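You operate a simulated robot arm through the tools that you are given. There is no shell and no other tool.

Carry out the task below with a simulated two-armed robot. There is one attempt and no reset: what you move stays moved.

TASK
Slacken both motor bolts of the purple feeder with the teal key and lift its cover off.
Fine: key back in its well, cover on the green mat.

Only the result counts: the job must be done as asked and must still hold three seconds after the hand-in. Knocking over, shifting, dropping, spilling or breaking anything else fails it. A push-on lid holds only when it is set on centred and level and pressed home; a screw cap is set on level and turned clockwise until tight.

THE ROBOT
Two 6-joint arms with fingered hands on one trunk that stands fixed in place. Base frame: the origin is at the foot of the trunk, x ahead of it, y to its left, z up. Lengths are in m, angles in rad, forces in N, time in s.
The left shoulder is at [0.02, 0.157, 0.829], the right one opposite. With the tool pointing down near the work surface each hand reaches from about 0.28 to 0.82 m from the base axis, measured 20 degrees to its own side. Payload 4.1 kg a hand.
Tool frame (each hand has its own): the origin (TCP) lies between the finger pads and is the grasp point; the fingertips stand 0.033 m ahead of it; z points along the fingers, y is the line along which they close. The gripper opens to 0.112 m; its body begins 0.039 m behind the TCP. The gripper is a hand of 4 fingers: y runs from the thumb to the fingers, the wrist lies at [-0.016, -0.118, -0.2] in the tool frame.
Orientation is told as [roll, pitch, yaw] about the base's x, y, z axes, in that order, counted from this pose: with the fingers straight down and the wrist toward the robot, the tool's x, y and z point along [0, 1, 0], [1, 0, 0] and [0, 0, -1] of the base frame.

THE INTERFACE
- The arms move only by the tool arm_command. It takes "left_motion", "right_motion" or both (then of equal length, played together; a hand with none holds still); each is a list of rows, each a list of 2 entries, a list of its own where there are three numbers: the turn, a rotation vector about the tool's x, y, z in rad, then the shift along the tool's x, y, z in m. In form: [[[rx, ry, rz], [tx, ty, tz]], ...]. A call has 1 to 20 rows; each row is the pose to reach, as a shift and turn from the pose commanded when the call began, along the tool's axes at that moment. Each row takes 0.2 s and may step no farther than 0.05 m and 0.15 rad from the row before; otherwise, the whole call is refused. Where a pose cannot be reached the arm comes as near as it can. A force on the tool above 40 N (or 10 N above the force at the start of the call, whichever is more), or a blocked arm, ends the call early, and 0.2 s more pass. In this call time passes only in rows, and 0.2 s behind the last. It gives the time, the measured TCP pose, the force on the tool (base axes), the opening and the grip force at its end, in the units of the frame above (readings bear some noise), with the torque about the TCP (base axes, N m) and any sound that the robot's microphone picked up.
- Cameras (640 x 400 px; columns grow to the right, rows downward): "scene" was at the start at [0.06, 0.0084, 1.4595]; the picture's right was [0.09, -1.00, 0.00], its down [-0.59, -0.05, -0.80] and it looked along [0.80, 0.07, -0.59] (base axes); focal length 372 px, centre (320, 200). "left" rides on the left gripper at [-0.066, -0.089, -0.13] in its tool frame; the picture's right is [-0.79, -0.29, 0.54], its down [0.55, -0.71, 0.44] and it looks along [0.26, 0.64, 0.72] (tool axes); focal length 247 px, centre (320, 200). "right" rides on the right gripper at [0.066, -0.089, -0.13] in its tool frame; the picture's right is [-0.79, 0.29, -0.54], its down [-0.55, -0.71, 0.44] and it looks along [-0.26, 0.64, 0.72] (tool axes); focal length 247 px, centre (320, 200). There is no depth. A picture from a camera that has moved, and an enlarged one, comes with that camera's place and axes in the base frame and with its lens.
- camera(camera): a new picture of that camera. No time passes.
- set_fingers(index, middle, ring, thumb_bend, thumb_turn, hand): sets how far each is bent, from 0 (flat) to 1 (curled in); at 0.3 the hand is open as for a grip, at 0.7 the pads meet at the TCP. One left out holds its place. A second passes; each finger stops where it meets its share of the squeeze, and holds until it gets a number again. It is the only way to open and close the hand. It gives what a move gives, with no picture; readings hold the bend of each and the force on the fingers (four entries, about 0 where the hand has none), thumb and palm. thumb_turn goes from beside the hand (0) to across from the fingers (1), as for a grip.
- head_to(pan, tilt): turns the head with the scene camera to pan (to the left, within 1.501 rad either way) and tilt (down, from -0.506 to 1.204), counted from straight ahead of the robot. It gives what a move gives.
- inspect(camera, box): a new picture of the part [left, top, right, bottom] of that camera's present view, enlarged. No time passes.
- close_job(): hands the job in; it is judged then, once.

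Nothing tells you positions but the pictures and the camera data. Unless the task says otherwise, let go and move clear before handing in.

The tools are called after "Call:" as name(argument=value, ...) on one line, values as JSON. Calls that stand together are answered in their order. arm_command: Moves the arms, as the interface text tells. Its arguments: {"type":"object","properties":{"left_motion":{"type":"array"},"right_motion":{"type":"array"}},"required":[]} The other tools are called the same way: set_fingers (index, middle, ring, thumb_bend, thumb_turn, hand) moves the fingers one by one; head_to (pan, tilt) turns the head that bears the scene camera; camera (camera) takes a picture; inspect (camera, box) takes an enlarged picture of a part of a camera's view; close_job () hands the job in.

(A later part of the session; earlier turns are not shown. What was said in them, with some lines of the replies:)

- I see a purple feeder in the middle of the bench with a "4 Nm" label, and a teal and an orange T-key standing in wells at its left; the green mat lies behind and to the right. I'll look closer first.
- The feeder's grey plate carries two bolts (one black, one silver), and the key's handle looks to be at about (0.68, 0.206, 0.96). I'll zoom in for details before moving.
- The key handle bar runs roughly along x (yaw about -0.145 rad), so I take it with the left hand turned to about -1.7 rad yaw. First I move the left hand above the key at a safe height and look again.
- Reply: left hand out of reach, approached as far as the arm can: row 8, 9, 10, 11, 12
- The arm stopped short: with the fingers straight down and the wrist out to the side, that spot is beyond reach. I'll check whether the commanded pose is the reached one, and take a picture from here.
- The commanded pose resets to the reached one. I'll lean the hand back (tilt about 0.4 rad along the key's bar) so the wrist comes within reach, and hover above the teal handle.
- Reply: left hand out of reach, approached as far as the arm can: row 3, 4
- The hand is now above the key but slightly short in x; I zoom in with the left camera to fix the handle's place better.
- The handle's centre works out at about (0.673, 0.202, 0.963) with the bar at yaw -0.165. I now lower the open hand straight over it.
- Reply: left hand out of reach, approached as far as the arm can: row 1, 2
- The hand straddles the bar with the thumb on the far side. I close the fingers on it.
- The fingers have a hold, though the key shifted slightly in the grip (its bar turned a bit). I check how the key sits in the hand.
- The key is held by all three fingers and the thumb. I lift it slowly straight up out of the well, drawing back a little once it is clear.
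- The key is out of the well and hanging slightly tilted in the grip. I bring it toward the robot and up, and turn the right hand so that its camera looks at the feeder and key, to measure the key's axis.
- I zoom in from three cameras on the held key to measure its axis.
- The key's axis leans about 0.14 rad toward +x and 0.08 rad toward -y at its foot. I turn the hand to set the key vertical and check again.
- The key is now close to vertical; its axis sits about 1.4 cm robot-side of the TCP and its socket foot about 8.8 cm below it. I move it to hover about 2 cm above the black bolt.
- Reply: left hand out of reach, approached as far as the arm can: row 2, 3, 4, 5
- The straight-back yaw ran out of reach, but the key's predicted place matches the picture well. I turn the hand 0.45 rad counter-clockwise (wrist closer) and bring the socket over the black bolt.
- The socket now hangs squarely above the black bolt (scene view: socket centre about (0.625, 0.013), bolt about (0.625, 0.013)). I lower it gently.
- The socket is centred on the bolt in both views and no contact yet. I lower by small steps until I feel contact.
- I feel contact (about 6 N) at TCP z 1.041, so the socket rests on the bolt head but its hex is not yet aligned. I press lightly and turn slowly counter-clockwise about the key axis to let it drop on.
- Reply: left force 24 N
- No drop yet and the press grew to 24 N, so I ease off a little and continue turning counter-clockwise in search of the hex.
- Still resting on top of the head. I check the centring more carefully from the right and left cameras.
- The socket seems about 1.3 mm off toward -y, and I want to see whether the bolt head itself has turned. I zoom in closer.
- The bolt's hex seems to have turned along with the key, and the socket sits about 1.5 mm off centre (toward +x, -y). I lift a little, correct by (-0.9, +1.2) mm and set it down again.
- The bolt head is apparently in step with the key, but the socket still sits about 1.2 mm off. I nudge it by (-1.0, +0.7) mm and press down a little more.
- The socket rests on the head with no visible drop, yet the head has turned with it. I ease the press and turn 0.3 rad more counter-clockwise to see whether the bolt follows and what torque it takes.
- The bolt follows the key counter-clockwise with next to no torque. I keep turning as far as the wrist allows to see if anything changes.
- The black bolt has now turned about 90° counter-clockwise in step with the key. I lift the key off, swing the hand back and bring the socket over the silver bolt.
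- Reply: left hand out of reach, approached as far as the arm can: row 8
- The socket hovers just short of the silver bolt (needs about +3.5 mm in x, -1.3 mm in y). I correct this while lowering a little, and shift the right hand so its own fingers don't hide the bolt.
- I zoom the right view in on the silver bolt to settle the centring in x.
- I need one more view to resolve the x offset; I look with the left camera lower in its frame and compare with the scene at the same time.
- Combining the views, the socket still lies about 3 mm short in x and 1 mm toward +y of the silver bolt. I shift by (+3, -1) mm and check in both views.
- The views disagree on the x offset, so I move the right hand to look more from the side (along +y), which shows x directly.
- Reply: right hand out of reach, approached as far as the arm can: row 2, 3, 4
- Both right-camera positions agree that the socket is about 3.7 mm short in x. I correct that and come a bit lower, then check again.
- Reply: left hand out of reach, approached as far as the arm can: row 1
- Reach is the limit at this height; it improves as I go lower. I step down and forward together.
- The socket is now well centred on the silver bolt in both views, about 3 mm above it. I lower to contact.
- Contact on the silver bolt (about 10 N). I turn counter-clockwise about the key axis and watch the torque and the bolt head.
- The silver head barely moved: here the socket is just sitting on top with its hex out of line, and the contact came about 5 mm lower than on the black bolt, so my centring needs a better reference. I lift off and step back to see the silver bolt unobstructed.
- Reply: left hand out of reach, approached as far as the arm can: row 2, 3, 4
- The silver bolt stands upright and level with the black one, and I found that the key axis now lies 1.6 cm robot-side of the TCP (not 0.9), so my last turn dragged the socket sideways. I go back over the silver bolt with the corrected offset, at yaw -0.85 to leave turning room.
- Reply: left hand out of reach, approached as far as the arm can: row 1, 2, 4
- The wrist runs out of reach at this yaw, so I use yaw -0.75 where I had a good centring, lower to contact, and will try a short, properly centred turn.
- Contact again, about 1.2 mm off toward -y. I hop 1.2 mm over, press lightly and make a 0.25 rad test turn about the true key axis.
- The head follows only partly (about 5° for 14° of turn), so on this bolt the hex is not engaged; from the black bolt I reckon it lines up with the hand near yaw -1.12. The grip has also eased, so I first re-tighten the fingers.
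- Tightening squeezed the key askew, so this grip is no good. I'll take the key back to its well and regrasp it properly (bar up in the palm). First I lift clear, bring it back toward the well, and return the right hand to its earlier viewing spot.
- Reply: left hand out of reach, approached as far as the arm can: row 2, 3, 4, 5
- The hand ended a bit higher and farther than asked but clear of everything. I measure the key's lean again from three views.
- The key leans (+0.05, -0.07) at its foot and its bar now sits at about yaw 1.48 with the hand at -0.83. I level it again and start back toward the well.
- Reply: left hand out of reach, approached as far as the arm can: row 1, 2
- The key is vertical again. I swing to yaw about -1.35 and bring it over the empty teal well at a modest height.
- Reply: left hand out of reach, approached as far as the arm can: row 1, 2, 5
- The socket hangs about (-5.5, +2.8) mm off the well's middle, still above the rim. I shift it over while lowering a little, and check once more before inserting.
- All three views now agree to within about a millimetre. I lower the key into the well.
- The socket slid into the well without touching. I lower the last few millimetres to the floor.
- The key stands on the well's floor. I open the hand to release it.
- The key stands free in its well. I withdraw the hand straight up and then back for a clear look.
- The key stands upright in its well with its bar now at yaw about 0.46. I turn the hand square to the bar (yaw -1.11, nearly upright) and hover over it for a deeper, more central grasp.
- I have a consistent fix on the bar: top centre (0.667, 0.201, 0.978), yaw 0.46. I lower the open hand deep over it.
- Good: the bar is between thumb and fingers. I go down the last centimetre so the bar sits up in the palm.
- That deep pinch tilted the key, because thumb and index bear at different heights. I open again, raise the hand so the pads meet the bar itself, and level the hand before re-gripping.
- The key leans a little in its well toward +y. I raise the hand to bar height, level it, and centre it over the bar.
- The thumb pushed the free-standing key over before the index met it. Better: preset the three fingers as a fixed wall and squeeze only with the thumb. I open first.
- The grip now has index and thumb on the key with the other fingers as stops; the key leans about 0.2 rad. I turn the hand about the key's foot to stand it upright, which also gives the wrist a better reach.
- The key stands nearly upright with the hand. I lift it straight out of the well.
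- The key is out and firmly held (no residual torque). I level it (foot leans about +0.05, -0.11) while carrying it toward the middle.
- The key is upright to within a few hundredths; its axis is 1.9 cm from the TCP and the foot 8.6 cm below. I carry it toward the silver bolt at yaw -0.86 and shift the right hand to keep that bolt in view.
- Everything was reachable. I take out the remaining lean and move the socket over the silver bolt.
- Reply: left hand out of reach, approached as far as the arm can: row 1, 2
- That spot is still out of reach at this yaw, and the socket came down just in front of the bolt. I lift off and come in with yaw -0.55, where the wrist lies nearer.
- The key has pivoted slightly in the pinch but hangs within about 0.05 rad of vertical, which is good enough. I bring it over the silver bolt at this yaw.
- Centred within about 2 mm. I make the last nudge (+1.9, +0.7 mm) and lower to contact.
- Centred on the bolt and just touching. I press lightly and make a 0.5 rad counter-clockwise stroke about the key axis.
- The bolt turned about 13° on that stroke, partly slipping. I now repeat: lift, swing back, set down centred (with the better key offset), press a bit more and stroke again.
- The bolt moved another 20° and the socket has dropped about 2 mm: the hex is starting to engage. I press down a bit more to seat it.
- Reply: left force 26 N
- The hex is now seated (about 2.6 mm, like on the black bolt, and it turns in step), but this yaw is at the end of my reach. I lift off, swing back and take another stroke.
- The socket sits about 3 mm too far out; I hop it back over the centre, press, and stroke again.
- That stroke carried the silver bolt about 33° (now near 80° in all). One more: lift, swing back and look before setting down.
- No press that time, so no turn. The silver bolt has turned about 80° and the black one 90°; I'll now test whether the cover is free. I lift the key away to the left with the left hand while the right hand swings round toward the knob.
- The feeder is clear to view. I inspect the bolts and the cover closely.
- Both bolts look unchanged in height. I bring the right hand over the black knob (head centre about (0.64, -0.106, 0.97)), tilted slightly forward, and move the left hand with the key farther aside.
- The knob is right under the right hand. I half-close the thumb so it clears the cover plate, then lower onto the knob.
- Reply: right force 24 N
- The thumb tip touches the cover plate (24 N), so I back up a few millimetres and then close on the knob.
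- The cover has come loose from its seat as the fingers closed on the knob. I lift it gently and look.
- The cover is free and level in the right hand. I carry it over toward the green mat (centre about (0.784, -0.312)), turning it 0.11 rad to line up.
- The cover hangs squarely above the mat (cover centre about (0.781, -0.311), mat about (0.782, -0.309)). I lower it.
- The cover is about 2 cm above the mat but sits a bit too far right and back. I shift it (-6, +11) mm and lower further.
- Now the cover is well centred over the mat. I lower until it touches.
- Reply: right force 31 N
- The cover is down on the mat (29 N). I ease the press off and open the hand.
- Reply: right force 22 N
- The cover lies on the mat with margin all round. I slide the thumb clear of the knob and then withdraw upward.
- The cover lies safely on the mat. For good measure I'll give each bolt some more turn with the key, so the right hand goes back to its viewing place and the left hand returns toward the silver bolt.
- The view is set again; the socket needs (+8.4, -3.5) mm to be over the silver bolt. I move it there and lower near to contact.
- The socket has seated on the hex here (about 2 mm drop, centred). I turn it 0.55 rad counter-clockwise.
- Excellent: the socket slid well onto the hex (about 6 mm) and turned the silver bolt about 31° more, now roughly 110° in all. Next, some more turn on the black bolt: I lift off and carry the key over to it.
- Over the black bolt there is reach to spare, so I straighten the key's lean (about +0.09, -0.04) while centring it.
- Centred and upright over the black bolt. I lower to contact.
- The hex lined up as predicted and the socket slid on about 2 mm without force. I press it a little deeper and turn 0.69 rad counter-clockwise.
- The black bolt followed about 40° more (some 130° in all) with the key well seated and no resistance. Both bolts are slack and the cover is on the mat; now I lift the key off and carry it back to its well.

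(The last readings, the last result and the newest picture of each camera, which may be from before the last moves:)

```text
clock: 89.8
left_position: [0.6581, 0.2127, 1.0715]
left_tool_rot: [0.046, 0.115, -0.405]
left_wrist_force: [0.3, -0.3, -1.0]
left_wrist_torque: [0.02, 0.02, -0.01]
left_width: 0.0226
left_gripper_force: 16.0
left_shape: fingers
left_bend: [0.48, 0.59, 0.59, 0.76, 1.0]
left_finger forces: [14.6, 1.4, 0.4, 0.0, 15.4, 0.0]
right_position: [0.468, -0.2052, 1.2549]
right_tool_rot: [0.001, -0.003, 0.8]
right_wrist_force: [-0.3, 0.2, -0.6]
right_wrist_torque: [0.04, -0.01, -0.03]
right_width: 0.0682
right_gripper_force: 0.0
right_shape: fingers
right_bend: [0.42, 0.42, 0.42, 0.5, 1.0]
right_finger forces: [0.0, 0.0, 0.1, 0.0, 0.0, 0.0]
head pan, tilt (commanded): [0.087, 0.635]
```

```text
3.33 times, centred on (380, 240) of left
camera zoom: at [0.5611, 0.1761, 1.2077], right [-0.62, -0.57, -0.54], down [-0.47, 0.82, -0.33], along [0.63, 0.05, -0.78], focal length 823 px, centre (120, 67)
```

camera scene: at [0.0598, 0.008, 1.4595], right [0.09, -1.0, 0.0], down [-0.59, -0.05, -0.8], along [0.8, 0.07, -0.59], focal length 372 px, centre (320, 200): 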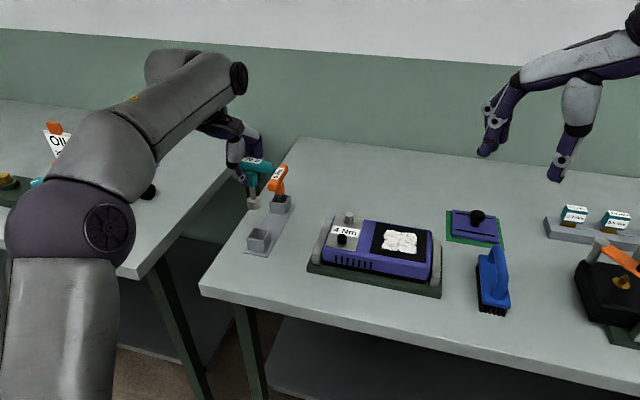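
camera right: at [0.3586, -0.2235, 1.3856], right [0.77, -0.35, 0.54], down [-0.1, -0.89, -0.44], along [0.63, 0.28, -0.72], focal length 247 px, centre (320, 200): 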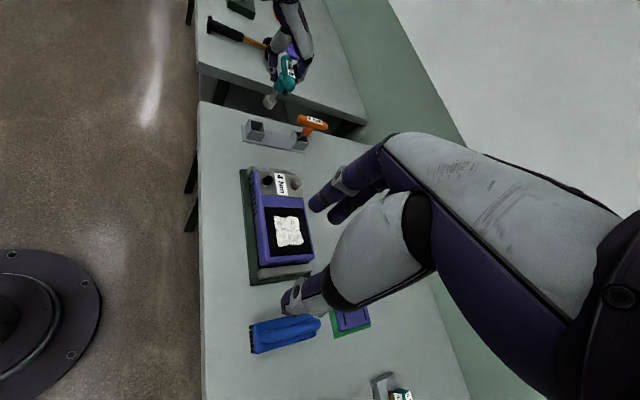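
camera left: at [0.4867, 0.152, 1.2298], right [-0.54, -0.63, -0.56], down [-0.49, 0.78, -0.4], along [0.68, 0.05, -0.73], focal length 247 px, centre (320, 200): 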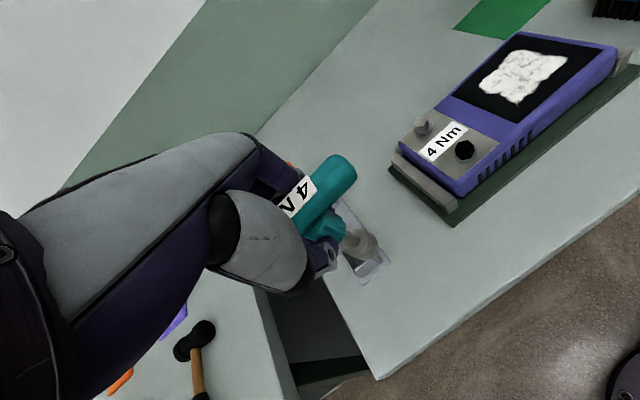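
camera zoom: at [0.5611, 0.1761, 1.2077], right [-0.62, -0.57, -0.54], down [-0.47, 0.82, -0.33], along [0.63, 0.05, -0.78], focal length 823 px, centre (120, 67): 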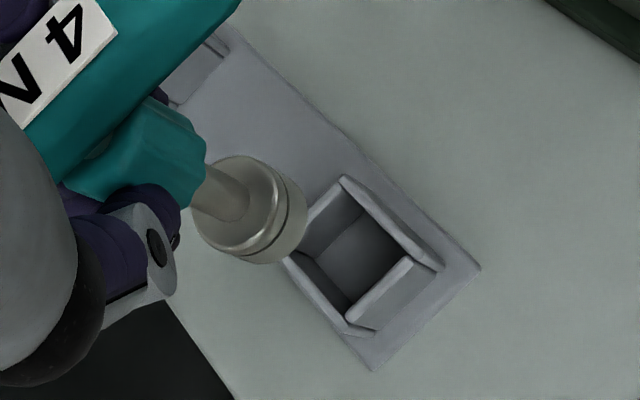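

Over the well the socket is a couple of millimetres off and the key leans slightly. I trim the lean, shift, and come lower for a last check before inserting.

Call:
arm_command(left_motion=[[[0.0219, -0.0744, 0.0096], [0.0041, 0.0085, 0.0295]]])

Call:
inspect(camera="scene", box=[235, 190, 299, 245])

Call:
inspect(camera="right", box=[240, 90, 300, 145])

Call:
inspect(camera="left", box=[310, 180, 450, 300])

```text
clock: 90.2
left_position: [0.6633, 0.2155, 1.0418]
left_tool_rot: [-0.029, 0.136, -0.414]
left_wrist_force: [-0.2, 0.3, -0.4]
left_wrist_torque: [0.04, 0.01, 0.01]
left_width: 0.0223
left_gripper_force: 16.1
left_shape: fingers
left_bend: [0.48, 0.59, 0.59, 0.76, 1.0]
left_finger forces: [14.7, 1.5, 0.4, 0.0, 15.5, 0.1]
right_position: [0.4681, -0.2055, 1.2554]
right_tool_rot: [-0.001, -0.001, 0.799]
right_wrist_force: [-1.1, -0.2, 0.4]
right_wrist_torque: [0.01, -0.01, 0.0]
right_width: 0.0684
right_gripper_force: 0.1
right_shape: fingers
right_bend: [0.42, 0.42, 0.42, 0.5, 1.0]
right_finger forces: [0.0, 0.1, 0.0, 0.0, 0.1, 0.1]
head pan, tilt (commanded): [0.087, 0.635]
```

```text
7.27 times, centred on (267, 218) of scene
camera zoom: at [0.0597, 0.0082, 1.4595], right [0.09, -1.0, 0.0], down [-0.59, -0.05, -0.8], along [0.8, 0.07, -0.59], focal length 2706 px, centre (706, 73)
```

zoom: 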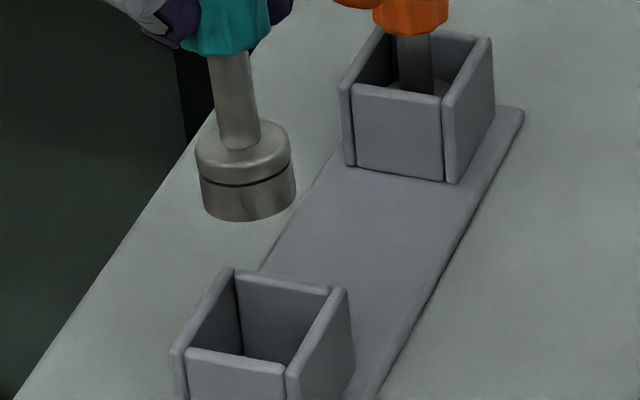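

```text
7.27 times, centred on (270, 118) of right
camera zoom: at [0.3585, -0.2233, 1.3857], right [0.77, -0.35, 0.54], down [-0.1, -0.89, -0.44], along [0.63, 0.28, -0.72], focal length 1796 px, centre (684, 800)
```

zoom: 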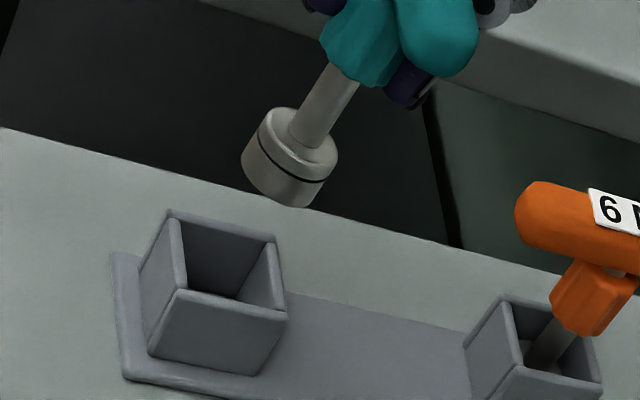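

```text
3.33 times, centred on (380, 240) of left
camera zoom: at [0.5746, 0.187, 1.1841], right [-0.65, -0.6, -0.47], down [-0.48, 0.8, -0.35], along [0.59, 0.0, -0.81], focal length 823 px, centre (120, 67)
```

zoom: 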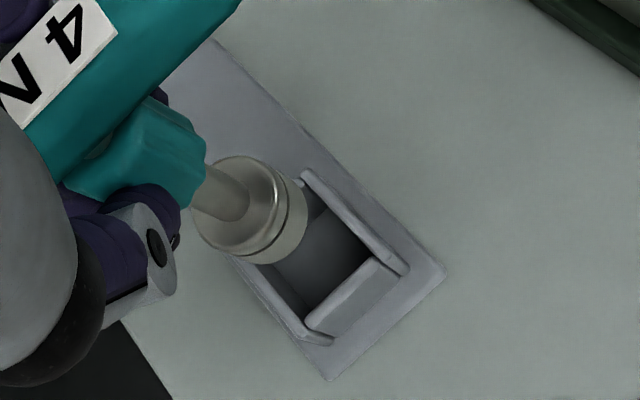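

The key is vertical and within about 2 mm of the well's middle. I trim that and lower it into the well.

Call:
arm_command(left_motion=[[[0, 0, 0], [0.0028, 0.0026, 0.0198]], [[0, 0, 0], [0.0032, 0.0046, 0.0347]]])

Call:
inspect(camera="scene", box=[235, 195, 299, 250])

Call:
inspect(camera="right", box=[240, 90, 300, 145])

Call:
inspect(camera="left", box=[310, 180, 450, 300])

```text
clock: 90.8
left_position: [0.6648, 0.2188, 1.0069]
left_tool_rot: [-0.029, 0.137, -0.413]
left_wrist_force: [0.3, 0.8, -1.6]
left_wrist_torque: [0.04, 0.03, -0.01]
left_width: 0.0223
left_gripper_force: 15.8
left_shape: fingers
left_bend: [0.48, 0.59, 0.59, 0.76, 1.0]
left_finger forces: [14.7, 1.6, 0.4, 0.0, 15.5, 0.0]
right_position: [0.469, -0.2052, 1.255]
right_tool_rot: [0.002, 0.001, 0.799]
right_wrist_force: [0.1, 0.7, 0.7]
right_wrist_torque: [-0.01, -0.02, 0.0]
right_width: 0.0685
right_gripper_force: 0.1
right_shape: fingers
right_bend: [0.42, 0.42, 0.42, 0.5, 1.0]
right_finger forces: [0.0, 0.1, 0.1, 0.0, 0.0, 0.0]
head pan, tilt (commanded): [0.087, 0.635]
```

```text
7.27 times, centred on (267, 222) of scene
camera zoom: at [0.06, 0.0084, 1.4595], right [0.09, -1.0, 0.0], down [-0.59, -0.05, -0.8], along [0.8, 0.07, -0.59], focal length 2706 px, centre (706, 36)
```

zoom: 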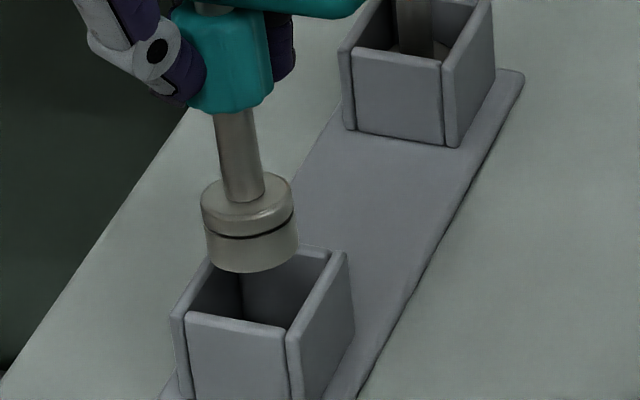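

```text
7.27 times, centred on (270, 118) of right
camera zoom: at [0.3588, -0.2232, 1.3856], right [0.77, -0.35, 0.54], down [-0.1, -0.89, -0.44], along [0.63, 0.28, -0.72], focal length 1796 px, centre (684, 800)
```

zoom: 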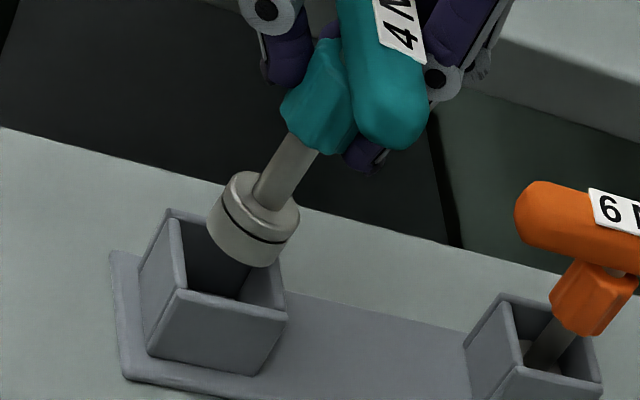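

```text
3.33 times, centred on (380, 240) of left
camera zoom: at [0.5761, 0.1895, 1.149], right [-0.65, -0.6, -0.47], down [-0.48, 0.8, -0.35], along [0.59, 0.0, -0.81], focal length 823 px, centre (120, 67)
```

zoom: 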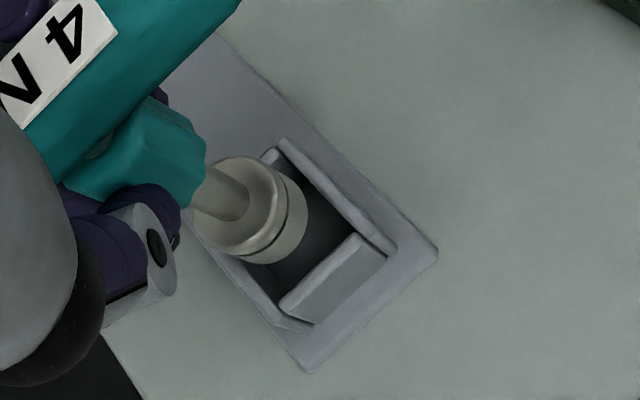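

Well centred in all three views. Down it goes.

Call:
arm_command(left_motion=[[[0, 0, 0], [0.0004, 0.002, 0.0149]], [[0, 0, 0], [0.0009, 0.0041, 0.0297]], [[0, 0, 0], [0.0011, 0.0052, 0.0376]]])

Call:
inspect(camera="scene", box=[230, 180, 310, 255])

```text
clock: 91.6
left_position: [0.665, 0.2182, 0.9691]
left_tool_rot: [-0.028, 0.14, -0.414]
left_wrist_force: [0.1, 0.7, -1.6]
left_wrist_torque: [0.0, 0.03, 0.01]
left_width: 0.0226
left_gripper_force: 15.7
left_shape: fingers
left_bend: [0.48, 0.59, 0.59, 0.76, 1.0]
left_finger forces: [14.6, 1.6, 0.5, 0.1, 15.4, 0.0]
right_position: [0.4686, -0.2048, 1.2557]
right_tool_rot: [0.0, 0.001, 0.8]
right_wrist_force: [0.0, -0.5, 0.4]
right_wrist_torque: [-0.02, 0.01, -0.03]
right_width: 0.0683
right_gripper_force: 0.0
right_shape: fingers
right_bend: [0.42, 0.42, 0.42, 0.5, 1.0]
right_finger forces: [0.0, 0.0, 0.1, 0.1, 0.0, 0.1]
head pan, tilt (commanded): [0.087, 0.635]
```

```text
5.33 times, centred on (270, 218) of scene
camera zoom: at [0.06, 0.0084, 1.4595], right [0.09, -1.0, 0.0], down [-0.59, -0.05, -0.8], along [0.8, 0.07, -0.59], focal length 1984 px, centre (587, 107)
```

zoom: 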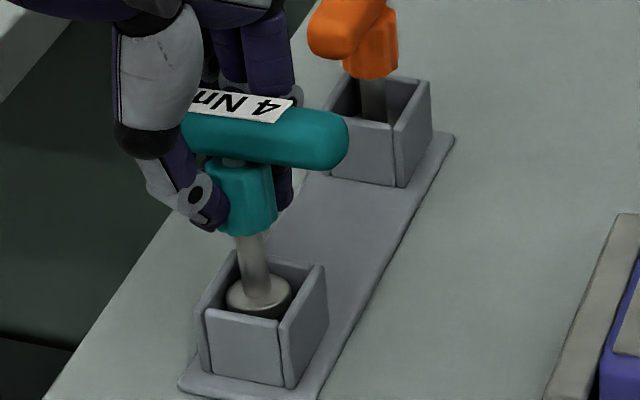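

Call:
arm_command(left_motion=[[[0, 0, 0], [0.0001, 0.0005, 0.004]], [[0, 0, 0], [0.0002, 0.0009, 0.0069]]])

```text
clock: 92.2
left_position: [0.6665, 0.2195, 0.9601]
left_tool_rot: [-0.031, 0.138, -0.413]
left_wrist_force: [0.1, 0.5, -1.5]
left_wrist_torque: [0.04, -0.03, -0.01]
left_width: 0.0224
left_gripper_force: 15.7
left_shape: fingers
left_bend: [0.48, 0.59, 0.59, 0.76, 1.0]
left_finger forces: [14.7, 1.5, 0.4, 0.0, 15.4, 0.0]
right_position: [0.4682, -0.2051, 1.2567]
right_tool_rot: [0.0, 0.0, 0.799]
right_wrist_force: [-0.9, -0.4, 0.3]
right_wrist_torque: [0.04, 0.01, 0.02]
right_width: 0.0684
right_gripper_force: 0.2
right_shape: fingers
right_bend: [0.42, 0.42, 0.42, 0.5, 1.0]
right_finger forces: [0.0, 0.0, 0.1, 0.1, 0.0, 0.1]
head pan, tilt (commanded): [0.087, 0.635]
```

Call:
arm_command(left_motion=[[[0, 0, 0], [0.0001, 0.0004, 0.003]], [[0, 0, 0], [0.0002, 0.0007, 0.005]]])

Call:
inspect(camera="scene", box=[230, 180, 310, 255])

Call:
inspect(camera="right", box=[235, 80, 315, 145])

```text
clock: 92.8
left_position: [0.6667, 0.2179, 0.9577]
left_tool_rot: [-0.027, 0.134, -0.412]
left_wrist_force: [-1.4, -0.4, 5.7]
left_wrist_torque: [-0.06, -0.02, 0.02]
left_width: 0.0222
left_gripper_force: 17.2
left_shape: fingers
left_bend: [0.48, 0.59, 0.6, 0.76, 1.0]
left_finger forces: [15.4, 1.2, 0.3, 0.1, 16.8, 0.1]
right_position: [0.4677, -0.2063, 1.2559]
right_tool_rot: [0.001, 0.002, 0.798]
right_wrist_force: [-0.8, -0.7, 0.1]
right_wrist_torque: [0.0, 0.02, -0.04]
right_width: 0.0681
right_gripper_force: 0.1
right_shape: fingers
right_bend: [0.42, 0.42, 0.42, 0.5, 1.0]
right_finger forces: [0.1, 0.0, 0.0, 0.0, 0.1, 0.0]
head pan, tilt (commanded): [0.087, 0.635]
```

```text
5.33 times, centred on (270, 218) of scene
camera zoom: at [0.0598, 0.0083, 1.4595], right [0.09, -1.0, 0.0], down [-0.59, -0.05, -0.8], along [0.8, 0.07, -0.59], focal length 1984 px, centre (587, 107)
```

zoom: 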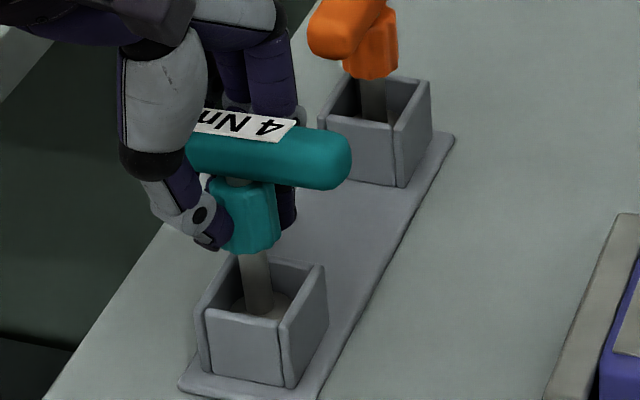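

```text
6.15 times, centred on (275, 112) of right
camera zoom: at [0.3586, -0.2232, 1.3857], right [0.77, -0.35, 0.54], down [-0.1, -0.89, -0.44], along [0.63, 0.28, -0.72], focal length 1520 px, centre (597, 738)
```

zoom: 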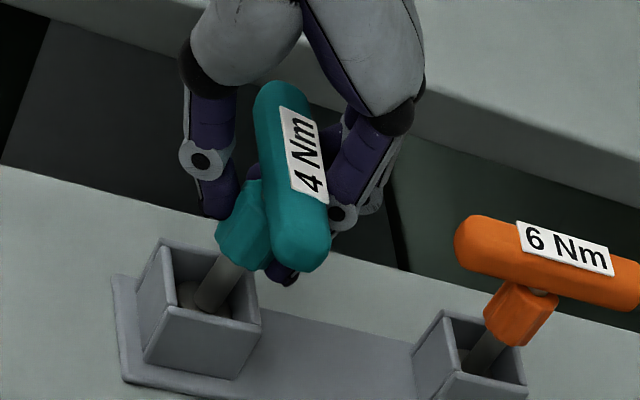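

The key stands on the well's floor again. I release it.

Call:
set_fingers(hand="left", index=0.38, middle=0.4, ring=0.4, thumb_bend=0.4)

Call:
inspect(camera="scene", box=[230, 180, 310, 255])

Call:
inspect(camera="right", box=[235, 80, 315, 145])

Call:
camera(camera="left")

```text
clock: 93.8
left_position: [0.6664, 0.2194, 0.9558]
left_tool_rot: [-0.029, 0.138, -0.413]
left_wrist_force: [-0.2, -0.2, 0.3]
left_wrist_torque: [-0.01, 0.0, 0.0]
left_width: 0.0876
left_gripper_force: 0.1
left_shape: fingers
left_bend: [0.38, 0.4, 0.4, 0.4, 0.99]
left_finger forces: [0.1, 0.0, 0.0, 0.0, 0.0, 0.1]
right_position: [0.4685, -0.205, 1.256]
right_tool_rot: [0.0, -0.001, 0.8]
right_wrist_force: [-0.2, 0.2, 1.2]
right_wrist_torque: [0.03, 0.03, -0.03]
right_width: 0.0685
right_gripper_force: 0.1
right_shape: fingers
right_bend: [0.42, 0.42, 0.42, 0.5, 1.0]
right_finger forces: [0.1, 0.0, 0.1, 0.0, 0.1, 0.0]
head pan, tilt (commanded): [0.087, 0.635]
```

```text
5.33 times, centred on (270, 218) of scene
camera zoom: at [0.06, 0.0084, 1.4595], right [0.09, -1.0, 0.0], down [-0.59, -0.05, -0.8], along [0.8, 0.07, -0.59], focal length 1984 px, centre (587, 107)
```

zoom: 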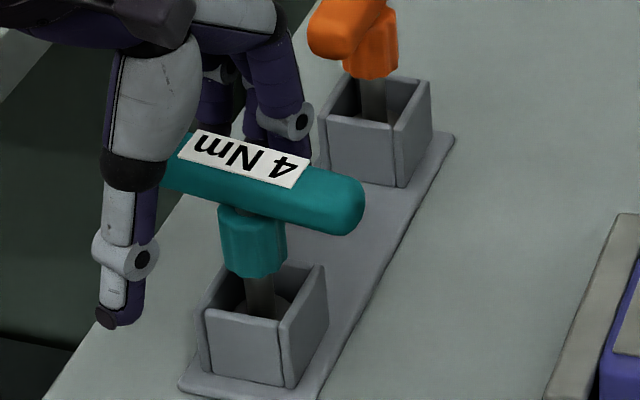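

```text
6.15 times, centred on (275, 112) of right
camera zoom: at [0.3588, -0.2231, 1.3856], right [0.77, -0.35, 0.54], down [-0.1, -0.89, -0.44], along [0.63, 0.28, -0.72], focal length 1520 px, centre (597, 738)
```

zoom: 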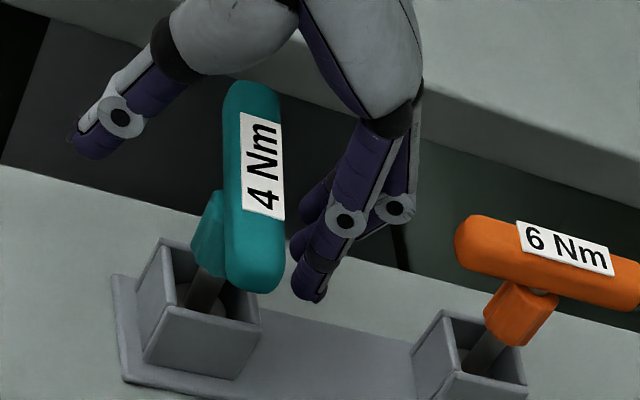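

```text
taken
camera left: at [0.5765, 0.1896, 1.0989], right [-0.65, -0.6, -0.47], down [-0.48, 0.8, -0.35], along [0.59, 0.0, -0.81], focal length 247 px, centre (320, 200)
```

left: 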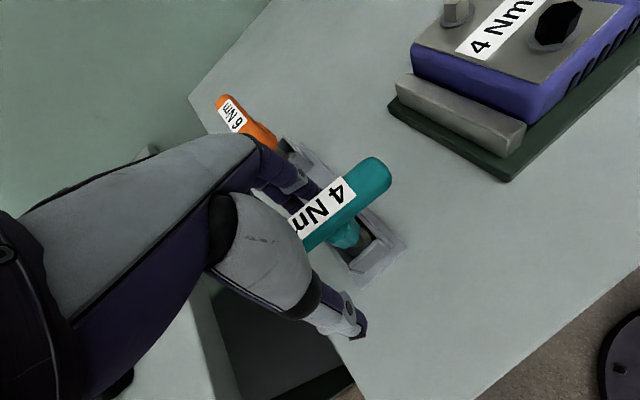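

The key stands in its well on its own. I withdraw the left hand straight up.

Call:
arm_command(left_motion=[[[0, 0, 0], [-0.0007, -0.0034, -0.0248]], [[0, 0, 0], [-0.0014, -0.0068, -0.0495]], [[0, 0, 0], [-0.0022, -0.0102, -0.0743]], [[0, 0, 0], [-0.0029, -0.0136, -0.099]]])

Call:
inspect(camera="scene", box=[225, 165, 315, 260])

Call:
inspect(camera="right", box=[235, 80, 315, 145])

```text
clock: 94.8
left_position: [0.6672, 0.2169, 1.0557]
left_tool_rot: [-0.03, 0.138, -0.414]
left_wrist_force: [-0.6, -0.6, 0.7]
left_wrist_torque: [0.01, -0.01, 0.0]
left_width: 0.0879
left_gripper_force: 0.1
left_shape: fingers
left_bend: [0.38, 0.4, 0.4, 0.4, 0.99]
left_finger forces: [0.0, 0.0, 0.0, 0.1, 0.1, 0.1]
right_position: [0.4676, -0.2044, 1.2556]
right_tool_rot: [0.001, 0.001, 0.798]
right_wrist_force: [-0.6, 0.0, 1.0]
right_wrist_torque: [-0.01, -0.01, 0.02]
right_width: 0.0685
right_gripper_force: 0.1
right_shape: fingers
right_bend: [0.42, 0.42, 0.42, 0.5, 1.0]
right_finger forces: [0.0, 0.1, 0.1, 0.1, 0.1, 0.0]
head pan, tilt (commanded): [0.087, 0.635]
```

```text
4.21 times, centred on (270, 212) of scene
camera zoom: at [0.0601, 0.0085, 1.4594], right [0.09, -1.0, 0.0], down [-0.59, -0.05, -0.8], along [0.8, 0.07, -0.59], focal length 1567 px, centre (530, 147)
```

zoom: 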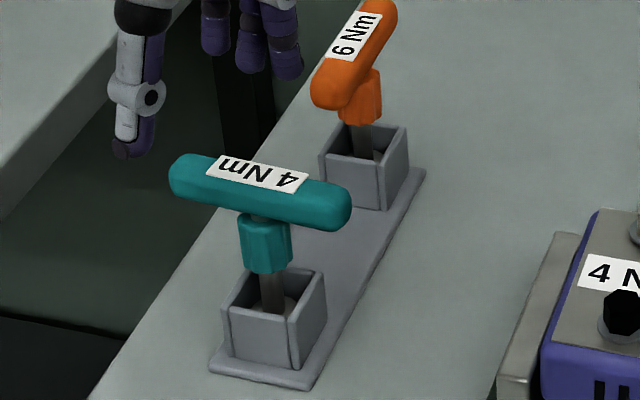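

```text
6.15 times, centred on (275, 112) of right
camera zoom: at [0.3589, -0.2231, 1.3856], right [0.77, -0.35, 0.54], down [-0.1, -0.89, -0.44], along [0.63, 0.28, -0.72], focal length 1520 px, centre (597, 738)
```

zoom: 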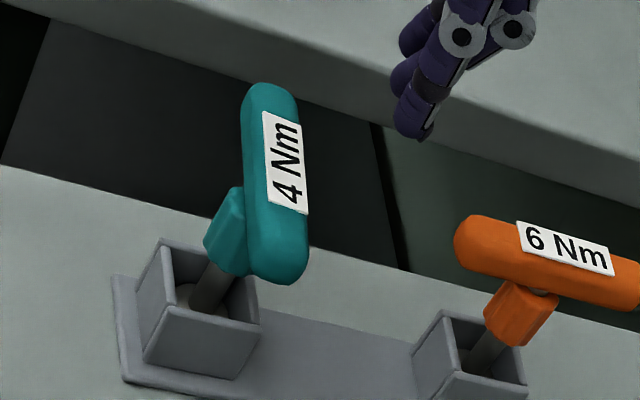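

The teal key stands upright in its well, just like its neighbour. I draw the left hand back clear and check the whole bench.

Call:
arm_command(left_motion=[[[0, 0, 0], [-0.009, -0.0321, -0.0196]], [[0, 0, 0], [-0.018, -0.0642, -0.0391]], [[0, 0, 0], [-0.0269, -0.0962, -0.0587]], [[0, 0, 0], [-0.0359, -0.1283, -0.0782]], [[0, 0, 0], [-0.0449, -0.1604, -0.0978]]])

Call:
camera(camera="scene")

Call:
inspect(camera="scene", box=[300, 190, 530, 310])

Call:
inspect(camera="scene", box=[225, 150, 315, 260])

Call:
camera(camera="right")

```text
clock: 96.0
left_position: [0.5166, 0.2388, 1.1749]
left_tool_rot: [-0.03, 0.139, -0.411]
left_wrist_force: [1.7, -0.3, -0.2]
left_wrist_torque: [0.02, 0.02, -0.03]
left_width: 0.0878
left_gripper_force: 0.1
left_shape: fingers
left_bend: [0.38, 0.4, 0.4, 0.4, 0.99]
left_finger forces: [0.1, 0.0, 0.0, 0.0, 0.0, 0.1]
right_position: [0.4692, -0.2051, 1.2551]
right_tool_rot: [-0.001, 0.0, 0.8]
right_wrist_force: [-0.1, 0.2, -0.1]
right_wrist_torque: [-0.03, 0.04, -0.03]
right_width: 0.0682
right_gripper_force: 0.0
right_shape: fingers
right_bend: [0.42, 0.42, 0.42, 0.5, 1.0]
right_finger forces: [0.0, 0.0, 0.1, 0.1, 0.0, 0.0]
head pan, tilt (commanded): [0.087, 0.635]
```

```text
taken
camera scene: at [0.0605, 0.0083, 1.4594], right [0.09, -1.0, 0.0], down [-0.59, -0.05, -0.8], along [0.8, 0.07, -0.59], focal length 372 px, centre (320, 200)
```

scene: 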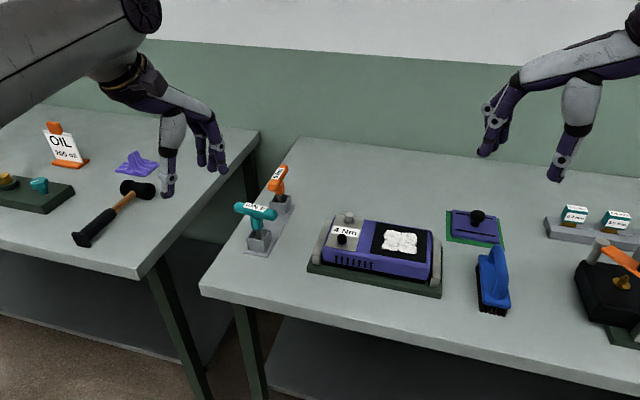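

```text
2.78 times, centred on (415, 250) of scene
camera zoom: at [0.0605, 0.0083, 1.4594], right [0.09, -1.0, 0.0], down [-0.59, -0.05, -0.8], along [0.8, 0.07, -0.59], focal length 1035 px, centre (56, 61)
```

zoom: 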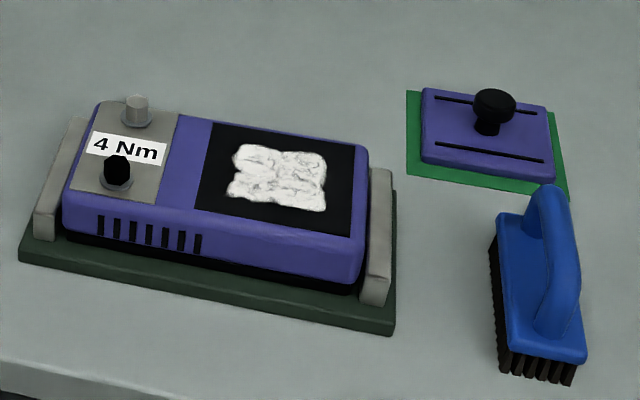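

```text
3.64 times, centred on (270, 205) of scene
camera zoom: at [0.0605, 0.0083, 1.4594], right [0.09, -1.0, 0.0], down [-0.59, -0.05, -0.8], along [0.8, 0.07, -0.59], focal length 1353 px, centre (502, 182)
```

zoom: 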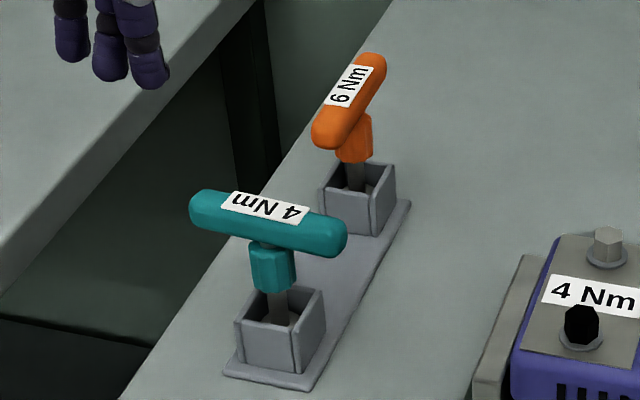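

```text
taken
camera right: at [0.3593, -0.2232, 1.3855], right [0.77, -0.35, 0.54], down [-0.1, -0.89, -0.44], along [0.63, 0.28, -0.72], focal length 247 px, centre (320, 200)
```

right: 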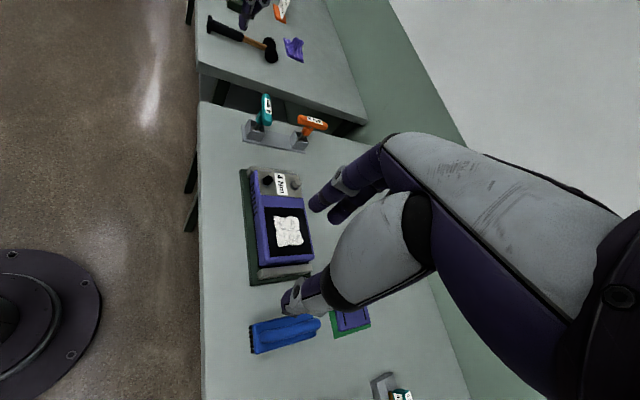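

I took the key back to its well and set the cover on the green mat. On their last turns both bolts moved freely: the silver one has gone about 110° counter-clockwise and the black about 130°. The teal key stands upright in its well, the brush, the orange key and the feeder are where they were, and both hands are clear, so I hand the job in.

Call:
close_job()

```text
The job is handed in.
```

I've handed the job in: both motor bolts are turned back, the cover is on the green mat, and the teal key is upright in its well.

- **Bolts:** by what I saw in the pictures, the silver bolt has turned about 110° counter-clockwise and the black one about 130°. I never felt the bolts break loose or heard a click. My sign that they are slack is that, on the last strokes, both turned with almost no torque.
- **Silver bolt:** it was near the limit of the left arm's reach. The first strokes turned it only partly, because the socket was just resting on the head; the later ones had the key properly seated.
- **Cover:** it came away as soon as I gripped the knob, before the last strokes on either bolt. So it may not have depended on the bolts at all. It lies within the mat with some margin on all sides.
- **Key:** partway through I put the key back in its well to get a better grip. It now stands there with its handle at a different angle than at the start.

From the last pictures, the feeder, the orange key and the brush are where they were. Both hands are open and clear of the work.
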